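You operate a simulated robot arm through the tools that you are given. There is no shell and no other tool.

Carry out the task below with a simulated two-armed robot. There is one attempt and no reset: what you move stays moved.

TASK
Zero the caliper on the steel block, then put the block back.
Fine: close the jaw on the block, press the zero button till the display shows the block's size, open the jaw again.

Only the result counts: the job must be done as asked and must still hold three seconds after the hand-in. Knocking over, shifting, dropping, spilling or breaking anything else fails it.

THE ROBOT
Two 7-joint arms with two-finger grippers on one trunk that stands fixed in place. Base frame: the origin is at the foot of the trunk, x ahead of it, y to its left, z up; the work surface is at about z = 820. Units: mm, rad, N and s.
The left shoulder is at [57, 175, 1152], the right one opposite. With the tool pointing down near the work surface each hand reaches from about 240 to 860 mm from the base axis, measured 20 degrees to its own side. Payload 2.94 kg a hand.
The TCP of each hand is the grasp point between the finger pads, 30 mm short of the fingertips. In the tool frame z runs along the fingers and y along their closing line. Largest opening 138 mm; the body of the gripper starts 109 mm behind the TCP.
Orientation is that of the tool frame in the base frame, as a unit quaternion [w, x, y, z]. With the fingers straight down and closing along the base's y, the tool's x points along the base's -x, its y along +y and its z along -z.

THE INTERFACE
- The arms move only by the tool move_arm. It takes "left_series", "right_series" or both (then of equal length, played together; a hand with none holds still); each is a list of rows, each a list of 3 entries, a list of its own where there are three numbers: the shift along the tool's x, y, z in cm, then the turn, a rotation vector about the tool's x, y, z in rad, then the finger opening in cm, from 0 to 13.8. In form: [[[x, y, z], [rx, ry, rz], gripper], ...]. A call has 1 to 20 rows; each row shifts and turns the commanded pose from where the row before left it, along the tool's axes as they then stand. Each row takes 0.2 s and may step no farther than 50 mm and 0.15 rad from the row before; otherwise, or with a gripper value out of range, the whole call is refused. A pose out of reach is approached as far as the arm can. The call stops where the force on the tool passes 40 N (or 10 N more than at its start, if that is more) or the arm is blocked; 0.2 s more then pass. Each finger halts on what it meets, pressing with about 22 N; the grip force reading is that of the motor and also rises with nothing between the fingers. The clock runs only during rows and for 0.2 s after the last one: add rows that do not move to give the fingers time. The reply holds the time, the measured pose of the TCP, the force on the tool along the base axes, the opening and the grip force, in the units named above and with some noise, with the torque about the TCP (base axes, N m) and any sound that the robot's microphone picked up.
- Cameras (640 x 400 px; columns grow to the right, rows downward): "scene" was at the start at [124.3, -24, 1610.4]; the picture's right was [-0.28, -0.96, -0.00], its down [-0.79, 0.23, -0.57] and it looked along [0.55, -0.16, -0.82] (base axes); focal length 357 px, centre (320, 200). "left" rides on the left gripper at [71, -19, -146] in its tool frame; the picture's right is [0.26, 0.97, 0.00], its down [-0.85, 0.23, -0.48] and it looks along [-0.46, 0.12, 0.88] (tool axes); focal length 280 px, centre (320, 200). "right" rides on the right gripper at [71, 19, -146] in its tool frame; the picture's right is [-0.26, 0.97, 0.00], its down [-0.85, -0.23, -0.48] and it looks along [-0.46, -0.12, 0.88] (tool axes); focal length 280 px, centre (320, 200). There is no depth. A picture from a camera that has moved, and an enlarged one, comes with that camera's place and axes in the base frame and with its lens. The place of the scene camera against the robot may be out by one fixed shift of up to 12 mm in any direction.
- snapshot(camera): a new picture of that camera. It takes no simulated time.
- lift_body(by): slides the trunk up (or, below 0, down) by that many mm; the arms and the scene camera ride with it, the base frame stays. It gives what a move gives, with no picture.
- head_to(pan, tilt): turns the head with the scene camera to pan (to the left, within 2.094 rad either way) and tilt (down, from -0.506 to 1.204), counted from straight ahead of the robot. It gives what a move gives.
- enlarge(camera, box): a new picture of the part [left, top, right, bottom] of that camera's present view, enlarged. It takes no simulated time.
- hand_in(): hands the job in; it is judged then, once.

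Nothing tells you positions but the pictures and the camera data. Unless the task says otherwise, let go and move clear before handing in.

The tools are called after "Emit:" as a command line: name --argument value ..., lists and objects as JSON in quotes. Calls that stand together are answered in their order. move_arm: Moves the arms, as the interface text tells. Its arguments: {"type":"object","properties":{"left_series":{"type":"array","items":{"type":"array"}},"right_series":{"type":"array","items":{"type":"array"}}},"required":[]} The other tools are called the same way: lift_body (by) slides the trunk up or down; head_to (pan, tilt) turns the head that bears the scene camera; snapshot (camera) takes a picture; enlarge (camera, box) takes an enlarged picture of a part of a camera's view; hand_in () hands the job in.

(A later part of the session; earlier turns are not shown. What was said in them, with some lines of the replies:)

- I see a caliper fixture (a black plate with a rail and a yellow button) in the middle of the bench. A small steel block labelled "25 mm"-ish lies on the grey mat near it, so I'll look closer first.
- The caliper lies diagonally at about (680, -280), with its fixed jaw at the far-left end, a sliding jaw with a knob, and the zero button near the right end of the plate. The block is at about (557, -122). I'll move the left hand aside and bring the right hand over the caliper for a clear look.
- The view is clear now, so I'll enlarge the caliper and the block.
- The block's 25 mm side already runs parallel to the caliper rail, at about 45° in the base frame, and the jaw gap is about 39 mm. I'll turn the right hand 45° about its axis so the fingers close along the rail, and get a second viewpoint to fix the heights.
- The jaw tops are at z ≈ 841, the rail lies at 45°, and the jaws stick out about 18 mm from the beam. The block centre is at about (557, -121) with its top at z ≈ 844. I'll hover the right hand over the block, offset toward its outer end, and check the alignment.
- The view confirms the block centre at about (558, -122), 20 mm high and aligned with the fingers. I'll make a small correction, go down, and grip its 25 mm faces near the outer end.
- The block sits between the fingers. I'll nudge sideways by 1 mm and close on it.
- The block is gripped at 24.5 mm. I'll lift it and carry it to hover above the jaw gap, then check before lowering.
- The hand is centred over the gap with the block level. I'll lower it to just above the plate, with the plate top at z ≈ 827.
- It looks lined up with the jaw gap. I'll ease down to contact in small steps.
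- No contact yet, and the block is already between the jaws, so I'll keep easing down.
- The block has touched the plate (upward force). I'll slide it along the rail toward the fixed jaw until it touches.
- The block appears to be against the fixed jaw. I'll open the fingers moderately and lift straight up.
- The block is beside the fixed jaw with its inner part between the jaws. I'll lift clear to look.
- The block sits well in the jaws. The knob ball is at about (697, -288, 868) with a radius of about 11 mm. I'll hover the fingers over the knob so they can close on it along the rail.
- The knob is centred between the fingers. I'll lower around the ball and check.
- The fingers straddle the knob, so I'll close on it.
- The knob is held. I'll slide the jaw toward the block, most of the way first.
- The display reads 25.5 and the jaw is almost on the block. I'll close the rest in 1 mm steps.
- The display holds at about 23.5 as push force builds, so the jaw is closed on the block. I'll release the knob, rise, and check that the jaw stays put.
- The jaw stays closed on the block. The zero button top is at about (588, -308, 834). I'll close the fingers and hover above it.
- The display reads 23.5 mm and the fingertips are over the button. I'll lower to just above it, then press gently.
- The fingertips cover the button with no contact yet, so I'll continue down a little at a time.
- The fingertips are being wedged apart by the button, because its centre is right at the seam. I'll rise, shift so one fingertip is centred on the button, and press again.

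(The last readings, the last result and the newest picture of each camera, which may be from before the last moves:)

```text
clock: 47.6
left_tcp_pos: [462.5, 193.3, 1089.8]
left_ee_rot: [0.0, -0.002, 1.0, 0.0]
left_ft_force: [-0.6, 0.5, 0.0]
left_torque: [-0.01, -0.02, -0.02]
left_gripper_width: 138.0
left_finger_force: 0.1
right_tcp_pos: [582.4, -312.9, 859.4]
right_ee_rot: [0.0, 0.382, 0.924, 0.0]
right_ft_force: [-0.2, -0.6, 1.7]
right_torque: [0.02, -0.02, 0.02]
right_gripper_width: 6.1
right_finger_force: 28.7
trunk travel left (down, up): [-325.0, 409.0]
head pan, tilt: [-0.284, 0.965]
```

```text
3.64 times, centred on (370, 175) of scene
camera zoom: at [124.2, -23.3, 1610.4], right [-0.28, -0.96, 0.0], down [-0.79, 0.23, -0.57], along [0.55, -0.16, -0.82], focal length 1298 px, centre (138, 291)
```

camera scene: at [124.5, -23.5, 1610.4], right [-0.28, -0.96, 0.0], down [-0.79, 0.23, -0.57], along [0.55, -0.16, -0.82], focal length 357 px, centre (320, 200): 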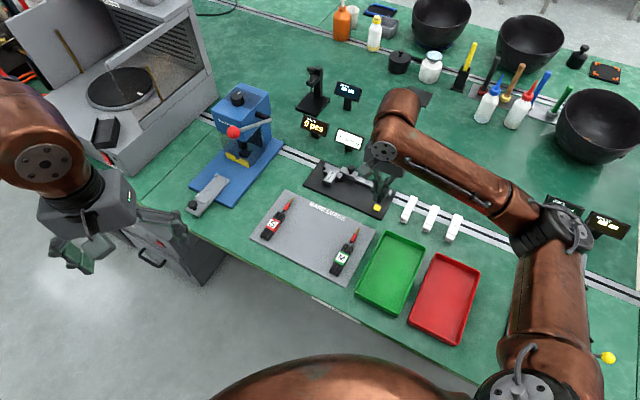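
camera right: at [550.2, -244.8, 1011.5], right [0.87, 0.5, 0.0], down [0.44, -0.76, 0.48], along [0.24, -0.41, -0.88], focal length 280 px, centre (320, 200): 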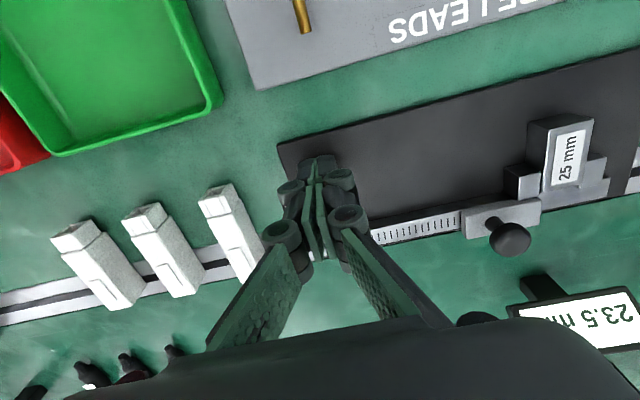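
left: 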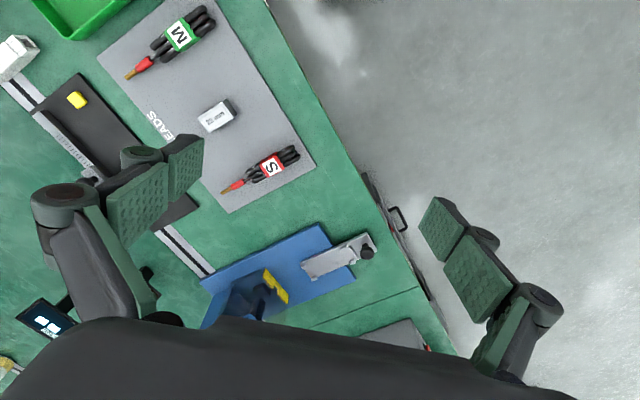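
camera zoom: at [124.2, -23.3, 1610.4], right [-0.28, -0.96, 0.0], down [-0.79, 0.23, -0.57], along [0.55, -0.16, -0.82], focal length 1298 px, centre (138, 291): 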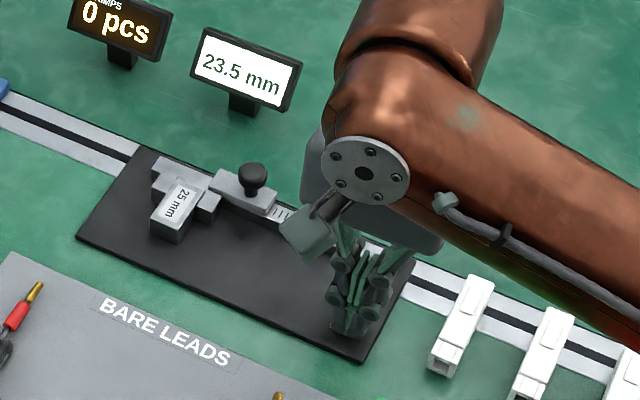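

The fingers spring open a bit on contact, with a force of only 1–2 N. I'll keep pressing gently and watch the display.

Emit:
move_arm --right_series '[[[0, 0, 0.1], [0, 0, 0], 0], [[0, 0, 0], [0, 0, 0], 0]]'

Emit:
move_arm --right_series '[[[0, 0, 0.1], [0, 0, 0], 0], [[0, 0, 0], [0, 0, 0], 0]]'

Emit:
enlarge --camera "scene" --box '[310, 120, 430, 230]'

Emit:
enlarge --camera "right" --box '[260, 110, 380, 210]'

```text
clock: 48.2
left_tcp_pos: [462.7, 195.0, 1090.4]
left_ee_rot: [0.0, -0.001, 1.0, 0.0]
left_ft_force: [0.7, -0.4, -0.6]
left_torque: [-0.01, -0.01, 0.04]
left_gripper_width: 137.8
left_finger_force: 0.0
right_tcp_pos: [582.7, -312.6, 857.6]
right_ee_rot: [0.0, 0.383, 0.924, 0.0]
right_ft_force: [0.6, 0.2, 2.1]
right_torque: [-0.01, -0.04, 0.01]
right_gripper_width: 6.0
right_finger_force: 28.1
trunk travel left (down, up): [-325.0, 409.0]
head pan, tilt: [-0.284, 0.965]
heard: click
```

```text
clock: 48.8
left_tcp_pos: [462.3, 193.2, 1089.8]
left_ee_rot: [0.0, 0.0, 1.0, 0.0]
left_ft_force: [-0.4, 0.8, -0.6]
left_torque: [-0.02, 0.01, -0.02]
left_gripper_width: 137.9
left_finger_force: 0.0
right_tcp_pos: [581.4, -313.1, 856.5]
right_ee_rot: [0.0, 0.383, 0.924, -0.001]
right_ft_force: [1.5, 0.3, 3.5]
right_torque: [-0.05, -0.04, 0.0]
right_gripper_width: 6.2
right_finger_force: 28.8
trunk travel left (down, up): [-325.0, 409.0]
head pan, tilt: [-0.284, 0.965]
```

```text
3.64 times, centred on (370, 175) of scene
camera zoom: at [124.2, -23.3, 1610.4], right [-0.28, -0.96, 0.0], down [-0.79, 0.23, -0.57], along [0.55, -0.16, -0.82], focal length 1298 px, centre (138, 291)
```

zoom: 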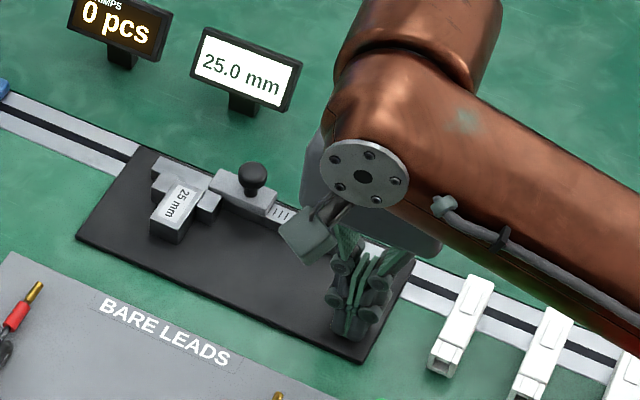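

```text
4.00 times, centred on (320, 160) of right
camera zoom: at [546.0, -249.1, 1001.7], right [0.87, 0.5, 0.0], down [0.44, -0.76, 0.48], along [0.24, -0.41, -0.88], focal length 1122 px, centre (320, 360)
```

zoom: 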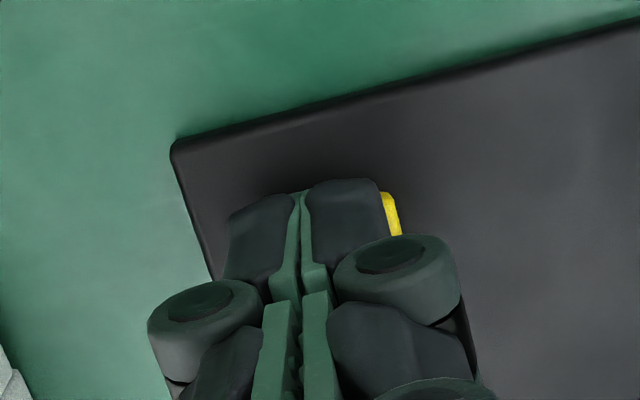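

Click heard, and the display now shows 25.0 mm. I'll rise off the button and go back over the knob, now at about (708, -277), to open the jaw.

Emit:
move_arm --right_series '[[[0, 0, -1], [0, 0, 0], 0], [[0, 0, -2], [0, 0, 0], 0], [[0, 0, -2.2], [0, 0, 0], 0], [[0, 0, -2.2], [0, 0, 0], 1], [[-1.27, 2.284, 0], [0, 0, 0], 2], [[-1.27, 2.284, 0], [0, 0, 0], 4], [[-1.27, 2.284, 0], [0, 0, 0], 6], [[-1.27, 2.284, 0], [0, 0, 0], 6], [[-1.27, 2.284, 0], [0, 0, 0], 6], [[0, 0, 0], [0, 0, 0], 6], [[0, 0, 0], [0, 0, 0], 6]]'

Emit:
snapshot --camera "right"

Emit:
enlarge --camera "right" --box '[240, 130, 400, 260]'

Emit:
enlarge --camera "scene" --box '[310, 120, 430, 230]'

```text
clock: 51.2
left_tcp_pos: [463.2, 193.6, 1089.1]
left_ee_rot: [0.0, -0.001, 1.0, 0.0]
left_ft_force: [0.6, -0.4, -0.4]
left_torque: [0.0, 0.02, 0.01]
left_gripper_width: 138.0
left_finger_force: 0.2
right_tcp_pos: [708.5, -276.2, 929.3]
right_ee_rot: [-0.001, 0.382, 0.924, 0.0]
right_ft_force: [-0.9, 0.4, 0.6]
right_torque: [0.0, -0.02, -0.03]
right_gripper_width: 60.2
right_finger_force: 0.1
trunk travel left (down, up): [-325.0, 409.0]
head pan, tilt: [-0.284, 0.965]
```

```text
taken
camera right: at [673.0, -212.1, 1075.3], right [0.87, 0.5, 0.0], down [0.44, -0.76, 0.48], along [0.24, -0.41, -0.88], focal length 280 px, centre (320, 200)
```

right: 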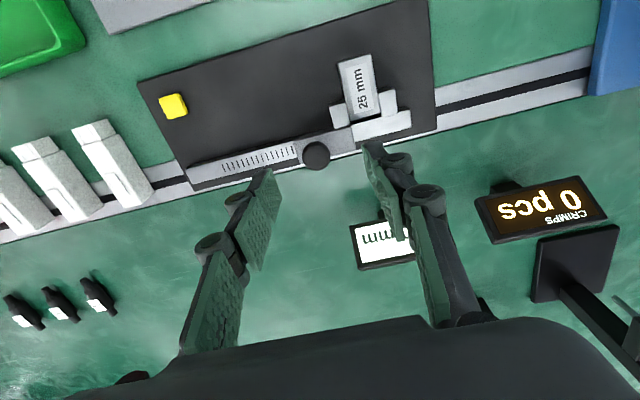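

```text
3.08 times, centred on (320, 195) of right
camera zoom: at [673.0, -212.1, 1075.3], right [0.87, 0.5, 0.0], down [0.44, -0.76, 0.48], along [0.24, -0.41, -0.88], focal length 863 px, centre (320, 215)
```

zoom: 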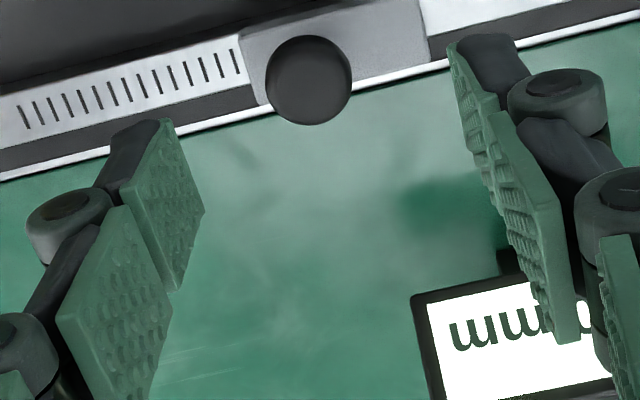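

```text
3.64 times, centred on (370, 175) of scene
camera zoom: at [124.8, -22.9, 1610.3], right [-0.28, -0.96, 0.0], down [-0.79, 0.23, -0.57], along [0.55, -0.16, -0.82], focal length 1298 px, centre (138, 291)
```

zoom: 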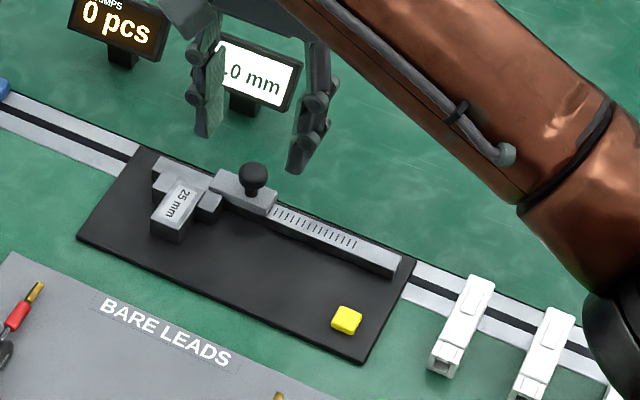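

The knob is centred as before. I'll lower, grip it, and slide the jaw back open by about 16 mm.

Emit:
move_arm --right_series '[[[0, 0, 1.5], [0, 0, 0], 6], [[0, 0, 1.5], [0, 0, 0], 6], [[0, 0, 0.9], [0, 0, 0], 6], [[0, 0, 0.3], [0, 0, 0], 6], [[0, 0, 0], [0, 0, 0], 5], [[0, 0, 0], [0, 0, 0], 4], [[0, 0, 0], [0, 0, 0], 3], [[0, 0, 0], [0, 0, 0], 2], [[0, 0, 0], [0, 0, 0], 1.5], [[0, 0, 0], [0, 0, 0], 1.5]]'

Emit:
move_arm --right_series '[[[0, -0.2, 0], [0, 0, 0], 1.5], [[0, -0.2, 0], [0, 0, 0], 1.5], [[0, -0.2, 0], [0, 0, 0], 1.5], [[0, 0, 0], [0, 0, 0], 1.5]]'

Emit:
snapshot --camera "right"

```text
clock: 53.4
left_tcp_pos: [461.2, 192.5, 1090.4]
left_ee_rot: [-0.001, 0.0, 1.0, 0.0]
left_ft_force: [0.2, -0.3, -0.5]
left_torque: [0.02, 0.0, -0.02]
left_gripper_width: 138.0
left_finger_force: 0.0
right_tcp_pos: [706.6, -277.6, 887.6]
right_ee_rot: [0.0, 0.383, 0.924, -0.001]
right_ft_force: [-4.9, -2.2, -1.4]
right_torque: [-0.12, 0.09, -0.04]
right_gripper_width: 20.2
right_finger_force: 41.3
trunk travel left (down, up): [-325.0, 409.0]
head pan, tilt: [-0.284, 0.965]
```

```text
clock: 54.4
left_tcp_pos: [461.7, 193.5, 1089.2]
left_ee_rot: [-0.001, -0.001, 1.0, 0.001]
left_ft_force: [0.3, 0.2, -0.3]
left_torque: [-0.05, -0.04, 0.0]
left_gripper_width: 138.0
left_finger_force: 0.1
right_tcp_pos: [704.6, -281.3, 888.5]
right_ee_rot: [0.0, 0.383, 0.924, 0.001]
right_ft_force: [0.6, 1.0, -3.7]
right_torque: [0.0, -0.02, -0.03]
right_gripper_width: 20.4
right_finger_force: 44.9
trunk travel left (down, up): [-325.0, 409.0]
head pan, tilt: [-0.284, 0.965]
```

```text
taken
camera right: at [668.2, -217.2, 1033.7], right [0.87, 0.5, 0.0], down [0.44, -0.76, 0.48], along [0.24, -0.41, -0.88], focal length 280 px, centre (320, 200)
```

right: 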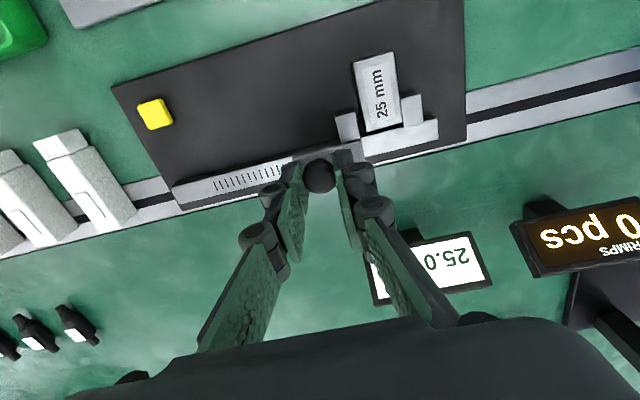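

Emit:
enlarge --camera "right" --box '[300, 40, 480, 200]'

Emit:
enlarge --camera "right" --box '[360, 220, 500, 310]'

```text
2.50 times, centred on (390, 120) of right
camera zoom: at [668.2, -217.2, 1033.7], right [0.87, 0.5, 0.0], down [0.44, -0.76, 0.48], along [0.24, -0.41, -0.88], focal length 701 px, centre (145, 400)
```

zoom: 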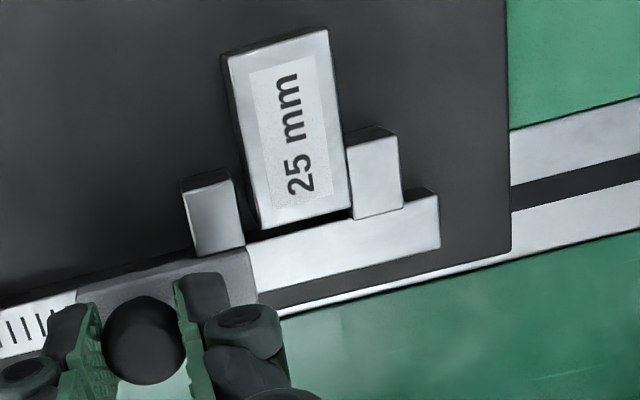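

```text
4.44 times, centred on (430, 265) of right
camera zoom: at [668.2, -217.2, 1033.7], right [0.87, 0.5, 0.0], down [0.44, -0.76, 0.48], along [0.24, -0.41, -0.88], focal length 1246 px, centre (-169, -89)
```

zoom: 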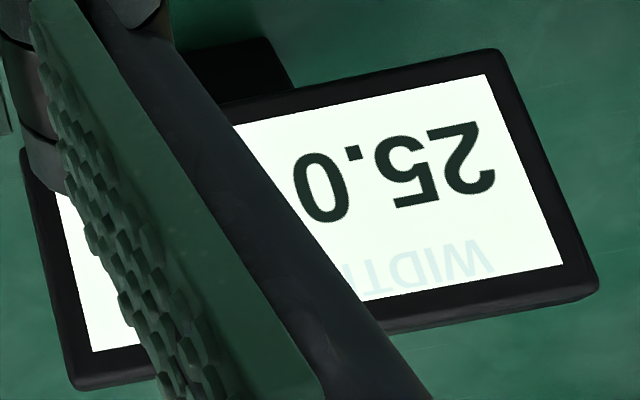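

The jaw has started to move away from the block. I'll keep opening.

Emit:
move_arm --right_series '[[[0, -0.25, 0], [0, 0, 0], 1.5], [[0, -0.25, 0], [0, 0, 0], 1.5], [[0, -0.25, 0], [0, 0, 0], 1.5], [[0, -0.25, 0], [0, 0, 0], 1.5], [[0, 0, 0], [0, 0, 0], 1.5]]'

Emit:
enlarge --camera "right" --box '[300, 40, 480, 200]'

Emit:
enlarge --camera "right" --box '[360, 220, 500, 310]'

```text
clock: 55.6
left_tcp_pos: [462.4, 192.7, 1090.2]
left_ee_rot: [0.001, -0.001, 1.0, -0.001]
left_ft_force: [1.1, -0.2, 0.2]
left_torque: [0.02, 0.01, 0.01]
left_gripper_width: 137.8
left_finger_force: 0.0
right_tcp_pos: [696.4, -289.2, 887.8]
right_ee_rot: [0.0, 0.382, 0.924, 0.0]
right_ft_force: [-1.8, 2.0, -3.5]
right_torque: [0.03, 0.04, 0.0]
right_gripper_width: 20.3
right_finger_force: 45.0
trunk travel left (down, up): [-325.0, 409.0]
head pan, tilt: [-0.284, 0.965]
```

```text
2.50 times, centred on (390, 120) of right
camera zoom: at [660.7, -224.7, 1033.7], right [0.87, 0.5, 0.0], down [0.44, -0.76, 0.48], along [0.24, -0.41, -0.88], focal length 701 px, centre (145, 400)
```

zoom: 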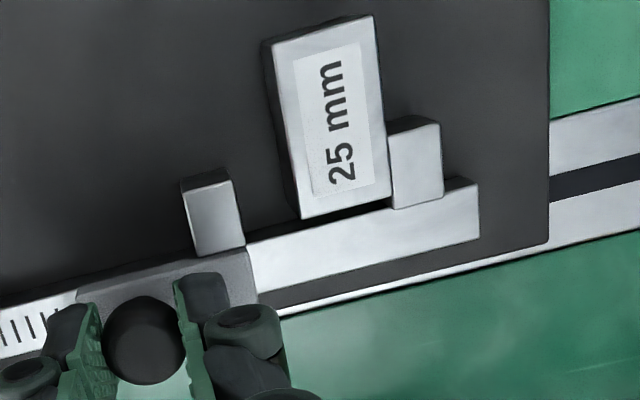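

```text
4.44 times, centred on (430, 265) of right
camera zoom: at [660.7, -224.7, 1033.7], right [0.87, 0.5, 0.0], down [0.44, -0.76, 0.48], along [0.24, -0.41, -0.88], focal length 1246 px, centre (-169, -89)
```

zoom: 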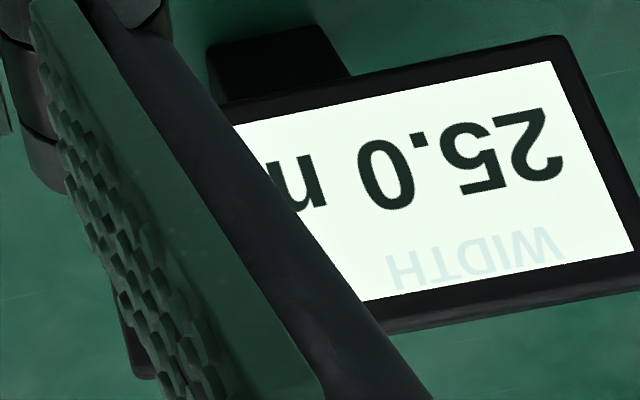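

The display keeps 25.0 mm and the jaw is open again. I'll release the knob, rise, and move over the block.

Emit:
move_arm --right_series '[[[0, 0, 0], [0, 0, 0], 3], [[0, 0, 0], [0, 0, 0], 4], [[0, 0, 0], [0, 0, 0], 5.5], [[0, 0, 0], [0, 0, 0], 5.5], [[0, 0, -1.5], [0, 0, 0], 5.5], [[0, 0, -2], [0, 0, 0], 5.5], [[0, 0, -2], [0, 0, 0], 5.5], [[1.1, 1.5, 0], [0, 0, 0], 5.5], [[1.1, 1.5, 0], [0, 0, 0], 5.5], [[1.1, 1.5, 0], [0, 0, 0], 5.5], [[1.1, 1.5, 0], [0, 0, 0], 5], [[0, 0, 0], [0, 0, 0], 5], [[0, 0, 0], [0, 0, 0], 5]]'

Emit:
snapshot --camera "right"

Emit:
enlarge --camera "right" --box '[240, 90, 400, 220]'

Emit:
enlarge --camera "scene" --box '[310, 120, 430, 230]'

```text
clock: 58.4
left_tcp_pos: [461.5, 193.9, 1090.3]
left_ee_rot: [0.0, 0.0, 1.0, 0.001]
left_ft_force: [-0.1, -0.3, 0.3]
left_torque: [-0.03, -0.01, 0.03]
left_gripper_width: 138.0
left_finger_force: 0.1
right_tcp_pos: [707.2, -215.0, 944.3]
right_ee_rot: [0.001, 0.383, 0.924, -0.001]
right_ft_force: [0.0, 0.0, 0.8]
right_torque: [0.01, 0.02, 0.0]
right_gripper_width: 49.9
right_finger_force: 0.2
trunk travel left (down, up): [-325.0, 409.0]
head pan, tilt: [-0.284, 0.965]
```

```text
taken
camera right: at [672.2, -150.7, 1090.0], right [0.87, 0.5, 0.0], down [0.44, -0.76, 0.48], along [0.24, -0.41, -0.88], focal length 280 px, centre (320, 200)
```

right: 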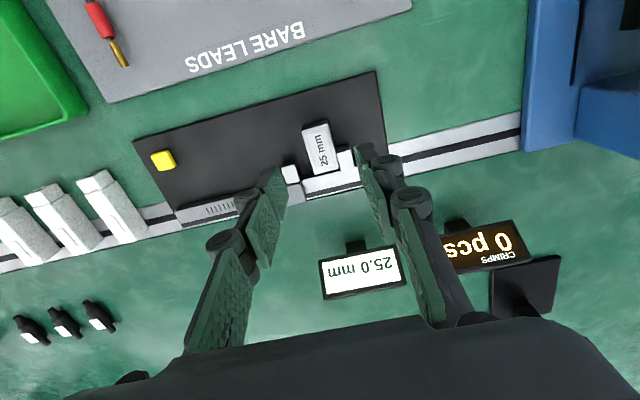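

```text
3.08 times, centred on (320, 155) of right
camera zoom: at [672.2, -150.7, 1090.0], right [0.87, 0.5, 0.0], down [0.44, -0.76, 0.48], along [0.24, -0.41, -0.88], focal length 863 px, centre (320, 338)
```

zoom: 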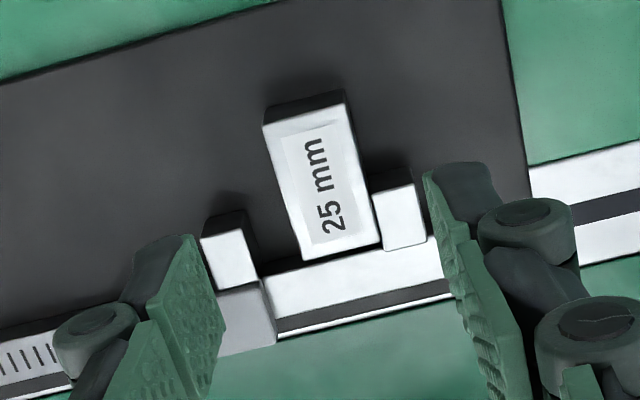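

```text
3.64 times, centred on (370, 175) of scene
camera zoom: at [124.4, -23.0, 1610.4], right [-0.28, -0.96, 0.0], down [-0.79, 0.23, -0.57], along [0.55, -0.16, -0.82], focal length 1298 px, centre (138, 291)
```

zoom: 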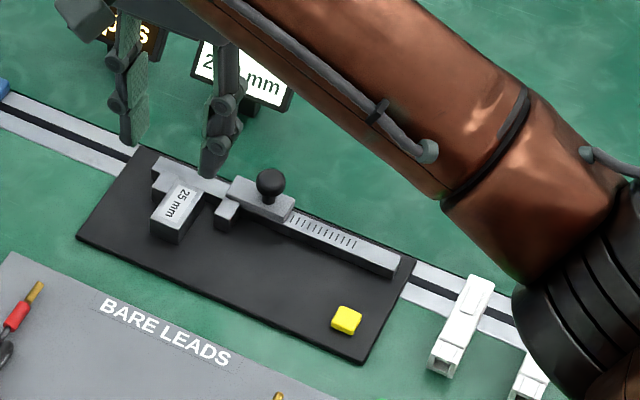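

The block is at about (714, -221) and still aligned. I'll lower around its outer part with a 44 mm opening.

Emit:
move_arm --right_series '[[[-0.08, 0.06, 0], [0, 0, 0], 4.4], [[0, 0, 2], [0, 0, 0], 4.4], [[0, 0, 2], [0, 0, 0], 4.4], [[0, 0, 2], [0, 0, 0], 4.4], [[0, 0, 1.3], [0, 0, 0], 4.4], [[0, 0, 0.8], [0, 0, 0], 4.4], [[0, 0, 0.5], [0, 0, 0], 4.4], [[0, 0, 0], [0, 0, 0], 4.4]]'

Emit:
enlarge --camera "right" --box '[240, 130, 400, 260]'

Emit:
enlarge --camera "scene" --box '[310, 150, 380, 210]'

```text
clock: 60.2
left_tcp_pos: [461.8, 193.6, 1089.2]
left_ee_rot: [0.0, 0.0, 1.0, 0.001]
left_ft_force: [-0.1, -0.1, 0.4]
left_torque: [0.02, -0.01, 0.01]
left_gripper_width: 137.9
left_finger_force: 0.1
right_tcp_pos: [708.2, -215.4, 855.8]
right_ee_rot: [-0.001, 0.382, 0.924, 0.0]
right_ft_force: [0.0, 0.3, -0.6]
right_torque: [0.02, 0.02, 0.01]
right_gripper_width: 44.2
right_finger_force: 0.1
trunk travel left (down, up): [-325.0, 409.0]
head pan, tilt: [-0.284, 0.965]
```

```text
3.08 times, centred on (320, 195) of right
camera zoom: at [672.9, -151.0, 1002.4], right [0.87, 0.5, 0.0], down [0.44, -0.76, 0.48], along [0.24, -0.41, -0.88], focal length 863 px, centre (320, 215)
```

zoom: 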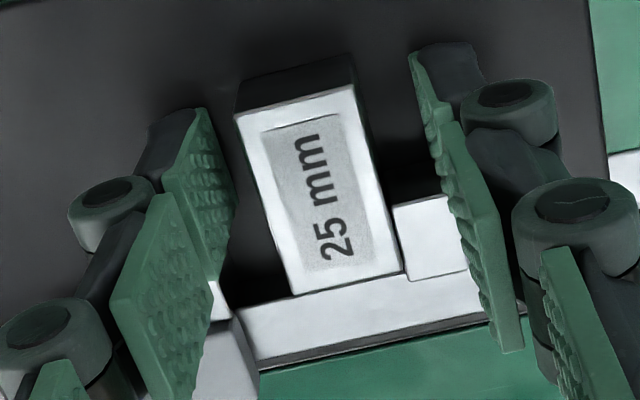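

```text
6.67 times, centred on (345, 180) of scene
camera zoom: at [124.3, -23.4, 1610.4], right [-0.28, -0.96, 0.0], down [-0.79, 0.23, -0.57], along [0.55, -0.16, -0.82], focal length 2380 px, centre (153, 333)
```

zoom: 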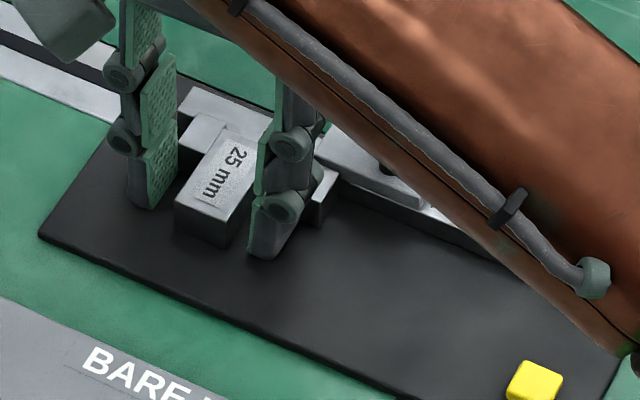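

The block sits about 2 mm left of the finger centre, so I'll shift to match, close, and lift.

Emit:
move_arm --right_series '[[[0, -0.19, 0], [0, 0, 0], 4.4], [[0, 0, 0], [0, 0, 0], 4.0], [[0, 0, 0], [0, 0, 0], 3.3], [[0, 0, 0], [0, 0, 0], 2.7], [[0, 0, 0], [0, 0, 0], 2.0], [[0, 0, 0], [0, 0, 0], 2.0], [[0, 0, 0], [0, 0, 0], 2.0]]'

Emit:
enlarge --camera "right" --box '[240, 130, 400, 240]'

```text
clock: 61.8
left_tcp_pos: [463.8, 194.0, 1090.4]
left_ee_rot: [0.0, -0.002, 1.0, 0.0]
left_ft_force: [-1.0, -0.1, -0.1]
left_torque: [-0.01, 0.01, 0.0]
left_gripper_width: 137.9
left_finger_force: 0.1
right_tcp_pos: [707.1, -216.2, 856.8]
right_ee_rot: [0.0, 0.383, 0.924, 0.001]
right_ft_force: [0.0, 0.8, 0.3]
right_torque: [0.01, 0.0, 0.02]
right_gripper_width: 24.5
right_finger_force: 22.0
trunk travel left (down, up): [-325.0, 409.0]
head pan, tilt: [-0.284, 0.965]
```

```text
3.64 times, centred on (320, 185) of right
camera zoom: at [671.5, -152.2, 1002.4], right [0.87, 0.5, 0.0], down [0.44, -0.76, 0.48], along [0.24, -0.41, -0.88], focal length 1020 px, centre (320, 254)
```

zoom: 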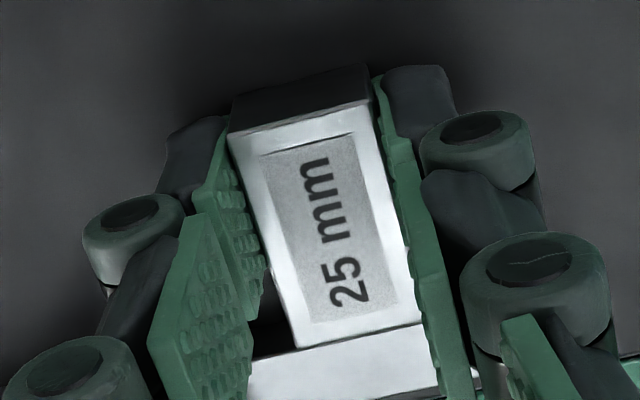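

The grip matches the first one exactly. I'll lift the block, carry it back along the reverse path, and stop just above the mat.

Emit:
move_arm --right_series '[[[0, 0, -0.5], [0, 0, 0], 2.0], [[0, 0, -1.0], [0, 0, 0], 2.0], [[0, 0, -1.5], [0, 0, 0], 2.0], [[0, 0, -1.5], [0, 0, 0], 2.0], [[2.256, -0.5, 0], [0, 0, 0], 2.0], [[2.256, -0.5, 0], [0, 0, 0], 2.0], [[2.256, -0.5, 0], [0, 0, 0], 2.0], [[2.256, -0.5, 0], [0, 0, 0], 2.0], [[2.256, -0.5, 0], [0, 0, 0], 2.0], [[2.256, -0.5, 0], [0, 0, 0], 2.0], [[2.256, -0.5, 0], [0, 0, 0], 2.0], [[2.256, -0.5, 0], [0, 0, 0], 2.0], [[0, 0, 0], [0, 0, 0], 2.0], [[0, 0, 0], [0, 0, 0], 2.0]]'

Emit:
move_arm --right_series '[[[0, 0, 1.5], [0, 0, 0], 2.0], [[0, 0, 1.5], [0, 0, 0], 2.0], [[0, 0, 0.8], [0, 0, 0], 2.0], [[0, 0, 0.4], [0, 0, 0], 2.0], [[0, 0, 0], [0, 0, 0], 2.0], [[0, 0, 0], [0, 0, 0], 2.0]]'

Emit:
enlarge --camera "right" --box '[240, 130, 400, 240]'

Emit:
enlarge --camera "scene" --box '[240, 140, 420, 290]'

```text
clock: 64.8
left_tcp_pos: [462.7, 192.7, 1090.9]
left_ee_rot: [0.0, -0.001, 1.0, -0.001]
left_ft_force: [0.1, -1.1, 0.5]
left_torque: [-0.02, -0.04, 0.0]
left_gripper_width: 138.0
left_finger_force: 0.0
right_tcp_pos: [551.6, -116.1, 901.5]
right_ee_rot: [-0.001, 0.383, 0.924, -0.001]
right_ft_force: [-0.6, 0.3, -0.5]
right_torque: [0.0, -0.01, 0.02]
right_gripper_width: 24.4
right_finger_force: 22.2
trunk travel left (down, up): [-325.0, 409.0]
head pan, tilt: [-0.284, 0.965]
```

```text
clock: 66.2
left_tcp_pos: [461.7, 194.7, 1089.3]
left_ee_rot: [0.0, 0.0, 1.0, 0.0]
left_ft_force: [0.6, -0.4, -0.8]
left_torque: [-0.02, 0.03, -0.01]
left_gripper_width: 138.2
left_finger_force: 0.0
right_tcp_pos: [552.2, -115.5, 859.4]
right_ee_rot: [-0.001, 0.383, 0.924, 0.0]
right_ft_force: [0.8, 0.2, -2.6]
right_torque: [0.0, 0.02, 0.01]
right_gripper_width: 24.5
right_finger_force: 21.5
trunk travel left (down, up): [-325.0, 409.0]
head pan, tilt: [-0.284, 0.965]
```

```text
3.64 times, centred on (320, 185) of right
camera zoom: at [515.2, -52.4, 1005.2], right [0.87, 0.5, 0.0], down [0.44, -0.76, 0.48], along [0.24, -0.41, -0.88], focal length 1020 px, centre (320, 254)
```

zoom: 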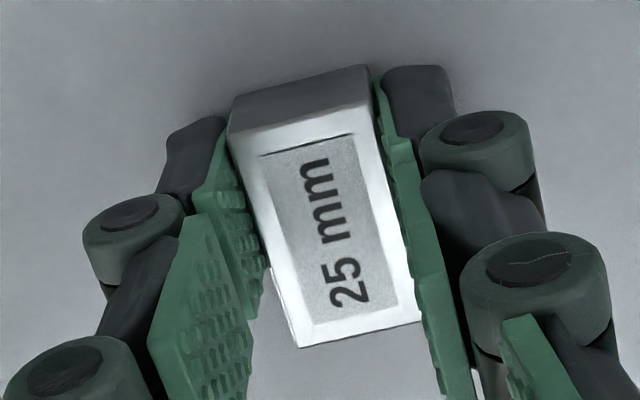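

```text
2.67 times, centred on (330, 215) of scene
camera zoom: at [124.5, -23.3, 1610.4], right [-0.28, -0.96, 0.0], down [-0.79, 0.23, -0.57], along [0.55, -0.16, -0.82], focal length 952 px, centre (293, 160)
```

zoom: 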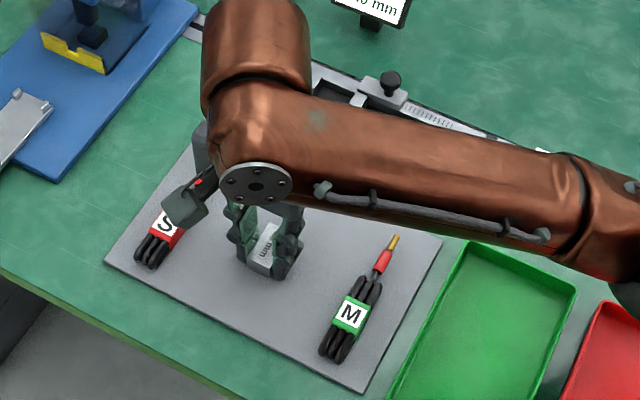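

Emit:
move_arm --right_series '[[[0, 0, 0.1], [0, 0, 0], 2.0], [[0, 0, 0], [0, 0, 0], 2.0]]'

Emit:
move_arm --right_series '[[[0, 0, 0.07], [0, 0, 0], 2.0], [[0, 0, 0], [0, 0, 0], 2.0]]'

Emit:
move_arm --right_series '[[[0, 0, 0.05], [0, 0, 0], 2.0], [[0, 0, 0], [0, 0, 0], 2.0]]'

Emit:
snapshot --camera "right"

```text
clock: 66.8
left_tcp_pos: [462.4, 193.5, 1090.7]
left_ee_rot: [0.0, 0.0, 1.0, -0.001]
left_ft_force: [0.0, 0.7, -1.1]
left_torque: [-0.02, -0.01, 0.03]
left_gripper_width: 138.2
left_finger_force: 0.1
right_tcp_pos: [551.2, -116.2, 858.1]
right_ee_rot: [0.0, 0.383, 0.924, -0.001]
right_ft_force: [-0.5, -0.3, -1.6]
right_torque: [0.01, 0.02, 0.01]
right_gripper_width: 24.4
right_finger_force: 22.0
trunk travel left (down, up): [-325.0, 409.0]
head pan, tilt: [-0.284, 0.965]
```

```text
clock: 67.4
left_tcp_pos: [462.2, 193.5, 1090.0]
left_ee_rot: [-0.001, -0.002, 1.0, 0.001]
left_ft_force: [0.4, 1.0, -0.1]
left_torque: [0.03, 0.04, -0.02]
left_gripper_width: 137.7
left_finger_force: 0.0
right_tcp_pos: [550.5, -117.4, 859.1]
right_ee_rot: [-0.001, 0.382, 0.924, 0.0]
right_ft_force: [0.0, 0.4, -1.9]
right_torque: [0.0, 0.02, 0.03]
right_gripper_width: 24.5
right_finger_force: 22.2
trunk travel left (down, up): [-325.0, 409.0]
head pan, tilt: [-0.284, 0.965]
```

```text
clock: 68.0
left_tcp_pos: [462.1, 191.6, 1090.2]
left_ee_rot: [0.0, 0.0, 1.0, 0.0]
left_ft_force: [-0.3, 0.5, -0.2]
left_torque: [0.0, -0.01, 0.01]
left_gripper_width: 137.9
left_finger_force: 0.0
right_tcp_pos: [550.4, -116.2, 857.7]
right_ee_rot: [0.0, 0.382, 0.924, 0.001]
right_ft_force: [-0.7, 0.4, -1.2]
right_torque: [-0.01, -0.02, 0.03]
right_gripper_width: 24.6
right_finger_force: 21.6
trunk travel left (down, up): [-325.0, 409.0]
head pan, tilt: [-0.284, 0.965]
```

```text
taken
camera right: at [514.6, -52.2, 1004.2], right [0.87, 0.5, 0.0], down [0.44, -0.76, 0.48], along [0.24, -0.41, -0.88], focal length 280 px, centre (320, 200)
```

right: 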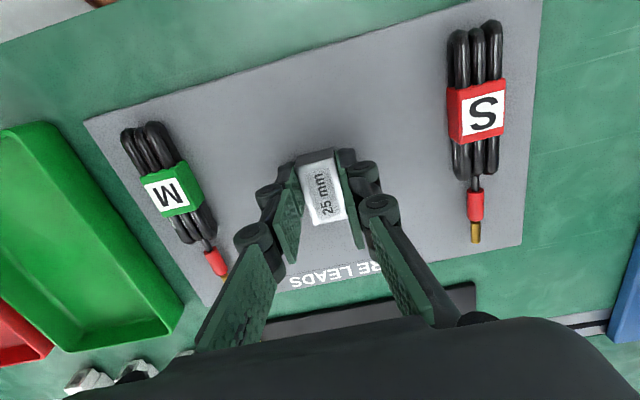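

I'm within about 1 mm of the original spot. I'll trim slightly and keep easing down to contact.

Emit:
move_arm --right_series '[[[-0.07, 0, 0.05], [0, 0, 0], 2.0], [[0, 0, 0], [0, 0, 0], 2.0]]'

Emit:
move_arm --right_series '[[[0, 0, 0.05], [0, 0, 0], 2.0], [[0, 0, 0], [0, 0, 0], 2.0]]'

Emit:
move_arm --right_series '[[[0, 0, 0.05], [0, 0, 0], 2.0], [[0, 0, 0], [0, 0, 0], 2.0]]'

```text
clock: 68.6
left_tcp_pos: [461.8, 193.7, 1090.9]
left_ee_rot: [0.0, 0.0, 1.0, 0.0]
left_ft_force: [0.9, 0.6, -0.4]
left_torque: [-0.02, 0.05, 0.02]
left_gripper_width: 138.1
left_finger_force: 0.1
right_tcp_pos: [552.3, -116.6, 857.3]
right_ee_rot: [0.0, 0.383, 0.924, 0.0]
right_ft_force: [0.2, 0.3, -1.3]
right_torque: [-0.01, 0.0, 0.01]
right_gripper_width: 24.5
right_finger_force: 22.0
trunk travel left (down, up): [-325.0, 409.0]
head pan, tilt: [-0.284, 0.965]
```

```text
clock: 69.2
left_tcp_pos: [462.4, 193.8, 1090.3]
left_ee_rot: [0.0, -0.001, 1.0, 0.0]
left_ft_force: [-0.3, 1.3, 0.2]
left_torque: [0.01, 0.02, 0.0]
left_gripper_width: 138.2
left_finger_force: 0.1
right_tcp_pos: [550.7, -116.2, 856.4]
right_ee_rot: [0.0, 0.383, 0.924, 0.0]
right_ft_force: [0.9, -0.1, -2.2]
right_torque: [0.0, 0.02, 0.01]
right_gripper_width: 24.6
right_finger_force: 21.5
trunk travel left (down, up): [-325.0, 409.0]
head pan, tilt: [-0.284, 0.965]
```

```text
clock: 69.8
left_tcp_pos: [461.7, 192.9, 1090.6]
left_ee_rot: [0.0, -0.001, 1.0, -0.001]
left_ft_force: [0.5, 0.8, 0.0]
left_torque: [0.01, -0.02, 0.02]
left_gripper_width: 138.0
left_finger_force: 0.1
right_tcp_pos: [550.5, -117.2, 857.1]
right_ee_rot: [0.0, 0.383, 0.924, 0.0]
right_ft_force: [0.1, 0.7, -1.8]
right_torque: [-0.01, 0.01, 0.0]
right_gripper_width: 24.5
right_finger_force: 22.5
trunk travel left (down, up): [-325.0, 409.0]
head pan, tilt: [-0.284, 0.965]
```

Emit:
move_arm --right_series '[[[0, 0, 0.05], [0, 0, 0], 2.0], [[0, 0, 0], [0, 0, 0], 2.0]]'

Emit:
move_arm --right_series '[[[0, 0, 0.05], [0, 0, 0], 2.0], [[0, 0, 0], [0, 0, 0], 2.0]]'

Emit:
move_arm --right_series '[[[0, 0, 0.05], [0, 0, 0], 2.0], [[0, 0, 0], [0, 0, 0], 2.0]]'

```text
clock: 70.4
left_tcp_pos: [462.4, 193.6, 1089.3]
left_ee_rot: [0.0, -0.001, 1.0, 0.001]
left_ft_force: [0.3, -0.5, -0.4]
left_torque: [-0.04, 0.02, 0.01]
left_gripper_width: 137.9
left_finger_force: 0.0
right_tcp_pos: [550.5, -117.1, 857.2]
right_ee_rot: [0.0, 0.383, 0.924, -0.001]
right_ft_force: [-1.9, -1.0, 4.9]
right_torque: [0.03, 0.11, 0.01]
right_gripper_width: 24.7
right_finger_force: 22.3
trunk travel left (down, up): [-325.0, 409.0]
head pan, tilt: [-0.284, 0.965]
```

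```text
clock: 71.0
left_tcp_pos: [461.1, 194.7, 1090.5]
left_ee_rot: [0.0, -0.001, 1.0, 0.001]
left_ft_force: [0.0, 0.1, -0.8]
left_torque: [0.0, 0.01, -0.02]
left_gripper_width: 138.2
left_finger_force: 0.1
right_tcp_pos: [552.4, -115.6, 857.1]
right_ee_rot: [0.001, 0.383, 0.924, 0.001]
right_ft_force: [-0.1, -1.1, 13.5]
right_torque: [0.07, 0.17, 0.03]
right_gripper_width: 24.3
right_finger_force: 22.6
trunk travel left (down, up): [-325.0, 409.0]
head pan, tilt: [-0.284, 0.965]
```

```text
clock: 71.6
left_tcp_pos: [461.6, 193.2, 1090.5]
left_ee_rot: [0.0, -0.001, 1.0, 0.0]
left_ft_force: [-1.4, 1.5, -0.6]
left_torque: [-0.02, 0.02, -0.02]
left_gripper_width: 138.2
left_finger_force: 0.0
right_tcp_pos: [550.9, -116.7, 856.9]
right_ee_rot: [0.002, 0.383, 0.924, 0.001]
right_ft_force: [0.0, 1.2, 17.8]
right_torque: [0.04, -0.04, 0.04]
right_gripper_width: 24.5
right_finger_force: 21.9
trunk travel left (down, up): [-325.0, 409.0]
head pan, tilt: [-0.284, 0.965]
```

The block is firmly on the mat. I'll ease the pressure off, open, and lift away.

Emit:
move_arm --right_series '[[[0, 0, -0.1], [0, 0, 0], 2.0], [[0, 0, 0], [0, 0, 0], 2.0], [[0, 0, 0], [0, 0, 0], 3.0], [[0, 0, 0], [0, 0, 0], 4.0], [[0, 0, 0], [0, 0, 0], 5.0], [[0, 0, 0], [0, 0, 0], 5.5], [[0, 0, 0], [0, 0, 0], 5.5]]'

Emit:
enlarge --camera "right" --box '[240, 130, 400, 240]'

Emit:
enlarge --camera "scene" --box '[270, 180, 370, 270]'

```text
clock: 73.2
left_tcp_pos: [462.1, 192.9, 1090.2]
left_ee_rot: [0.0, 0.0, 1.0, 0.0]
left_ft_force: [-0.3, -0.8, -0.5]
left_torque: [0.05, 0.01, -0.01]
left_gripper_width: 138.1
left_finger_force: 0.0
right_tcp_pos: [551.4, -116.8, 855.3]
right_ee_rot: [-0.001, 0.382, 0.924, -0.001]
right_ft_force: [0.4, -1.1, 0.7]
right_torque: [0.0, -0.05, -0.02]
right_gripper_width: 55.0
right_finger_force: 0.1
trunk travel left (down, up): [-325.0, 409.0]
head pan, tilt: [-0.284, 0.965]
```

```text
3.64 times, centred on (320, 185) of right
camera zoom: at [515.6, -53.1, 1001.7], right [0.87, 0.5, 0.0], down [0.44, -0.76, 0.48], along [0.24, -0.41, -0.88], focal length 1020 px, centre (320, 254)
```

zoom: 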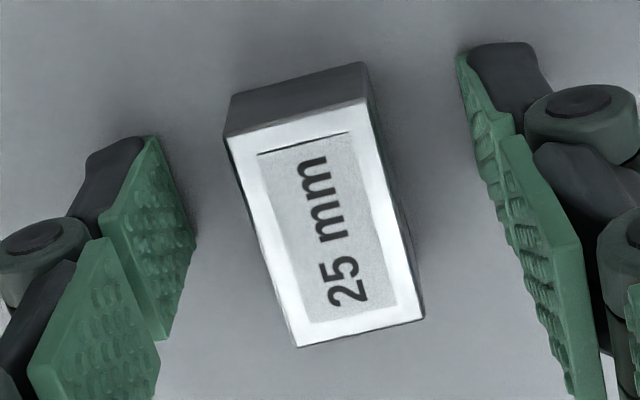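

```text
4.44 times, centred on (320, 225) of scene
camera zoom: at [124.4, -23.2, 1610.4], right [-0.28, -0.96, 0.0], down [-0.79, 0.23, -0.57], along [0.55, -0.16, -0.82], focal length 1587 px, centre (320, 89)
```

zoom: 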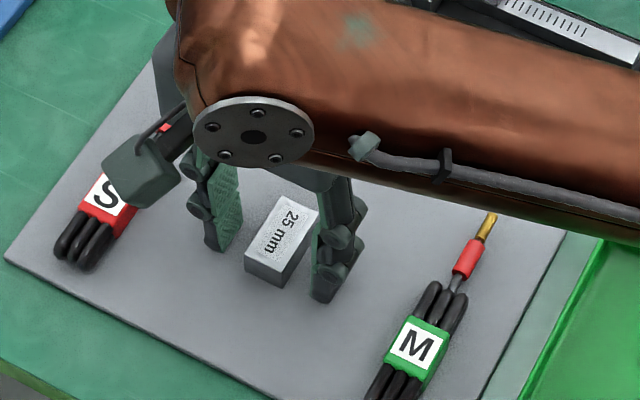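

In the scene camera the block sits where it started. I'll lift clear, back off, and verify everything.

Emit:
move_arm --right_series '[[[0, 0, -1], [0, 0, 0], 5.5], [[0, 0, -2], [0, 0, 0], 5.5], [[0, 0, -3], [0, 0, 0], 5.5], [[0, 0, -4], [0, 0, 0], 5.5], [[0, 0, -4], [0, 0, 0], 5.5], [[0, 0, -4], [0, 0, 0], 5.5], [[2.4, -3.5, -1], [0, 0, 0], 5.5], [[2.4, -3.5, -1], [0, 0, 0], 5.5], [[2.4, -3.5, 0], [0, 0, 0], 5.5], [[2.4, -3.5, 0], [0, 0, 0], 5.5], [[2.4, -3.5, 0], [0, 0, 0], 5.5], [[0, -3.5, 0], [0, 0, 0], 5.5], [[0, 0, 0], [0, 0, 0], 5.5], [[0, 0, 0], [0, 0, 0], 5.5]]'

Emit:
snapshot --camera "scene"

Emit:
enlarge --camera "scene" --box '[240, 140, 420, 290]'

Emit:
enlarge --camera "scene" --box '[280, 60, 380, 160]'

```text
clock: 76.2
left_tcp_pos: [462.1, 191.9, 1091.3]
left_ee_rot: [0.0, -0.001, 1.0, 0.001]
left_ft_force: [0.7, -0.4, -0.2]
left_torque: [0.0, -0.03, 0.01]
left_gripper_width: 137.9
left_finger_force: 0.1
right_tcp_pos: [371.3, -159.1, 1064.5]
right_ee_rot: [-0.002, 0.384, 0.923, 0.0]
right_ft_force: [0.0, -0.2, 0.5]
right_torque: [0.0, 0.05, 0.03]
right_gripper_width: 55.3
right_finger_force: 0.0
right hand out of reach, approached as far as the arm can: row 11, 12
trunk travel left (down, up): [-325.0, 409.0]
head pan, tilt: [-0.284, 0.965]
```

```text
taken
camera scene: at [123.7, -23.5, 1610.5], right [-0.28, -0.96, 0.0], down [-0.79, 0.23, -0.57], along [0.55, -0.16, -0.82], focal length 357 px, centre (320, 200)
```

scene: 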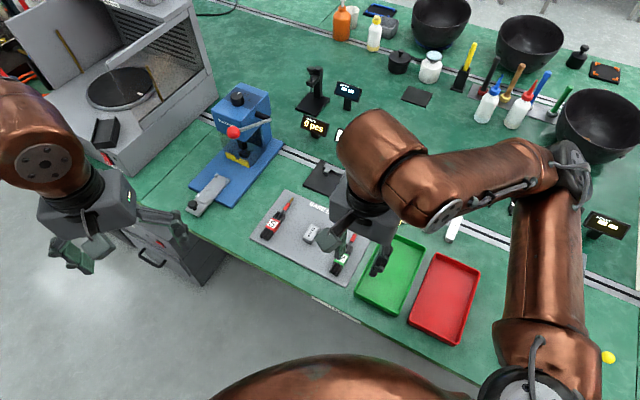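

```text
2.67 times, centred on (330, 215) of scene
camera zoom: at [123.7, -23.5, 1610.5], right [-0.28, -0.96, 0.0], down [-0.79, 0.23, -0.57], along [0.55, -0.16, -0.82], focal length 952 px, centre (293, 160)
```

zoom: 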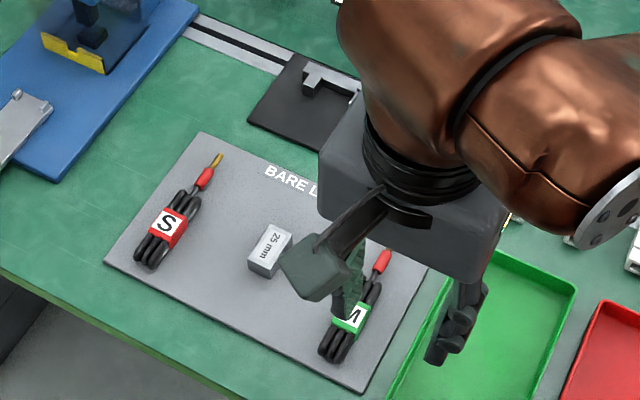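

```text
4.00 times, centred on (330, 110) of scene
camera zoom: at [123.7, -23.5, 1610.5], right [-0.28, -0.96, 0.0], down [-0.79, 0.23, -0.57], along [0.55, -0.16, -0.82], focal length 1428 px, centre (280, 560)
```

zoom: 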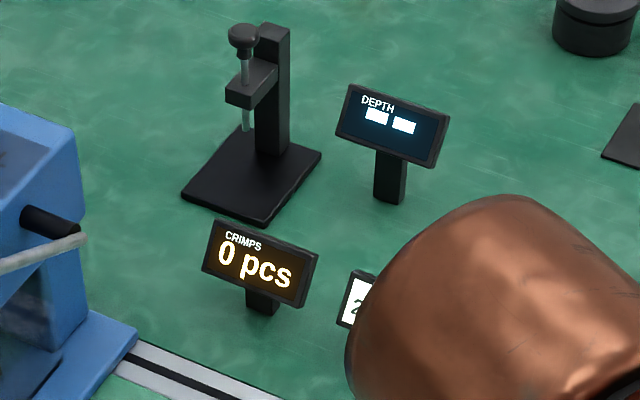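

The block matches its original place; the right arm just blocks part of the view. I'll move it to the right to check the caliper and display.

Emit:
move_arm --right_series '[[[-3.73, -1.4, 0], [0, 0, 0], 5.5], [[-3.73, -1.4, 0], [0, 0, 0], 5.5], [[-3.73, -1.4, 0], [0, 0, 0], 5.5], [[-3.73, -1.4, 0], [0, 0, 0], 5.5], [[-3.73, -1.4, 0], [0, 0, 0], 5.5], [[-3.73, -1.4, 0], [0, 0, 0], 5.5], [[-3.73, -1.4, 0], [0, 0, 0], 5.5], [[-3.73, -1.4, 0], [0, 0, 0], 5.5], [[0, 0, 0], [0, 0, 0], 5.5], [[0, 0, 0], [0, 0, 0], 5.5]]'

Emit:
snapshot --camera "scene"

Emit:
enlarge --camera "scene" --box '[240, 140, 420, 290]'

Emit:
enlarge --camera "scene" --box '[280, 60, 380, 160]'

```text
clock: 78.4
left_tcp_pos: [461.4, 193.4, 1090.0]
left_ee_rot: [0.0, -0.001, 1.0, -0.001]
left_ft_force: [-1.2, 0.1, 0.6]
left_torque: [-0.02, 0.03, 0.01]
left_gripper_width: 137.8
left_finger_force: 0.0
right_tcp_pos: [505.0, -449.3, 1066.5]
right_ee_rot: [0.0, 0.382, 0.924, 0.0]
right_ft_force: [1.0, 0.8, -0.7]
right_torque: [0.0, -0.03, 0.01]
right_gripper_width: 54.9
right_finger_force: 0.1
trunk travel left (down, up): [-325.0, 409.0]
head pan, tilt: [-0.284, 0.965]
```

```text
taken
camera scene: at [124.5, -24.1, 1610.3], right [-0.28, -0.96, 0.0], down [-0.79, 0.23, -0.57], along [0.55, -0.16, -0.82], focal length 357 px, centre (320, 200)
```

scene: 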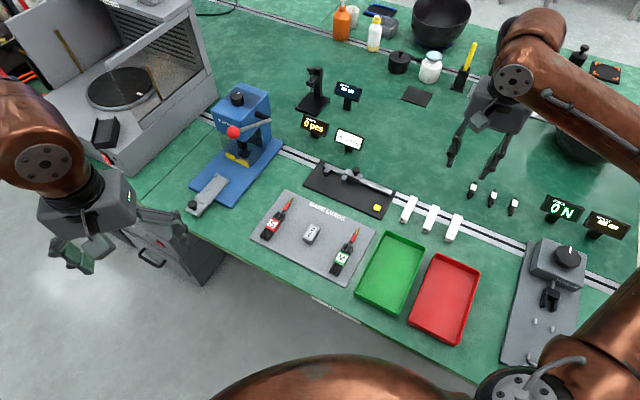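

```text
2.67 times, centred on (330, 215) of scene
camera zoom: at [124.5, -24.1, 1610.3], right [-0.28, -0.96, 0.0], down [-0.79, 0.23, -0.57], along [0.55, -0.16, -0.82], focal length 952 px, centre (293, 160)
```

zoom: 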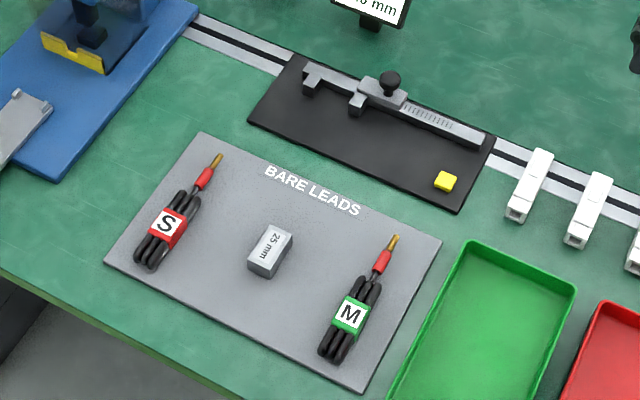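

```text
4.00 times, centred on (330, 110) of scene
camera zoom: at [124.5, -24.1, 1610.3], right [-0.28, -0.96, 0.0], down [-0.79, 0.23, -0.57], along [0.55, -0.16, -0.82], focal length 1428 px, centre (280, 560)
```

zoom: 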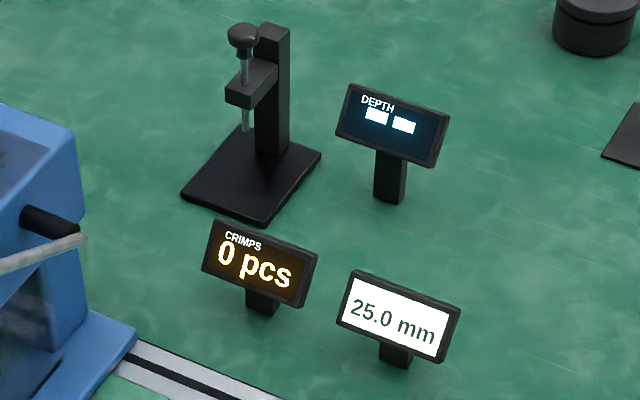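

The display shows 25.0 mm, the jaw is open as at the start, and the block is back at its original spot. Nothing else has moved and the hands are clear, so I'm handing in.

Emit:
hand_in

```text
The job is handed in.
```

The caliper is zeroed on the steel block: the display read 23.5 mm with the jaw closed on it, and 25.0 mm after I pressed the zero button. The display still showed 25.0 mm when I opened the jaw, and in the last picture before hand-in.

- **Jaw:** it is open again, to within about 1–2 mm of where it was at the start.
- **Block:** it is back on the grey mat at its original spot. The scene pictures from before and after match to about a millimetre.
- **Everything else:** the pictures show nothing else moved, and both hands were clear when I handed in.

The hand-in was accepted, but it gave no verdict on the result.
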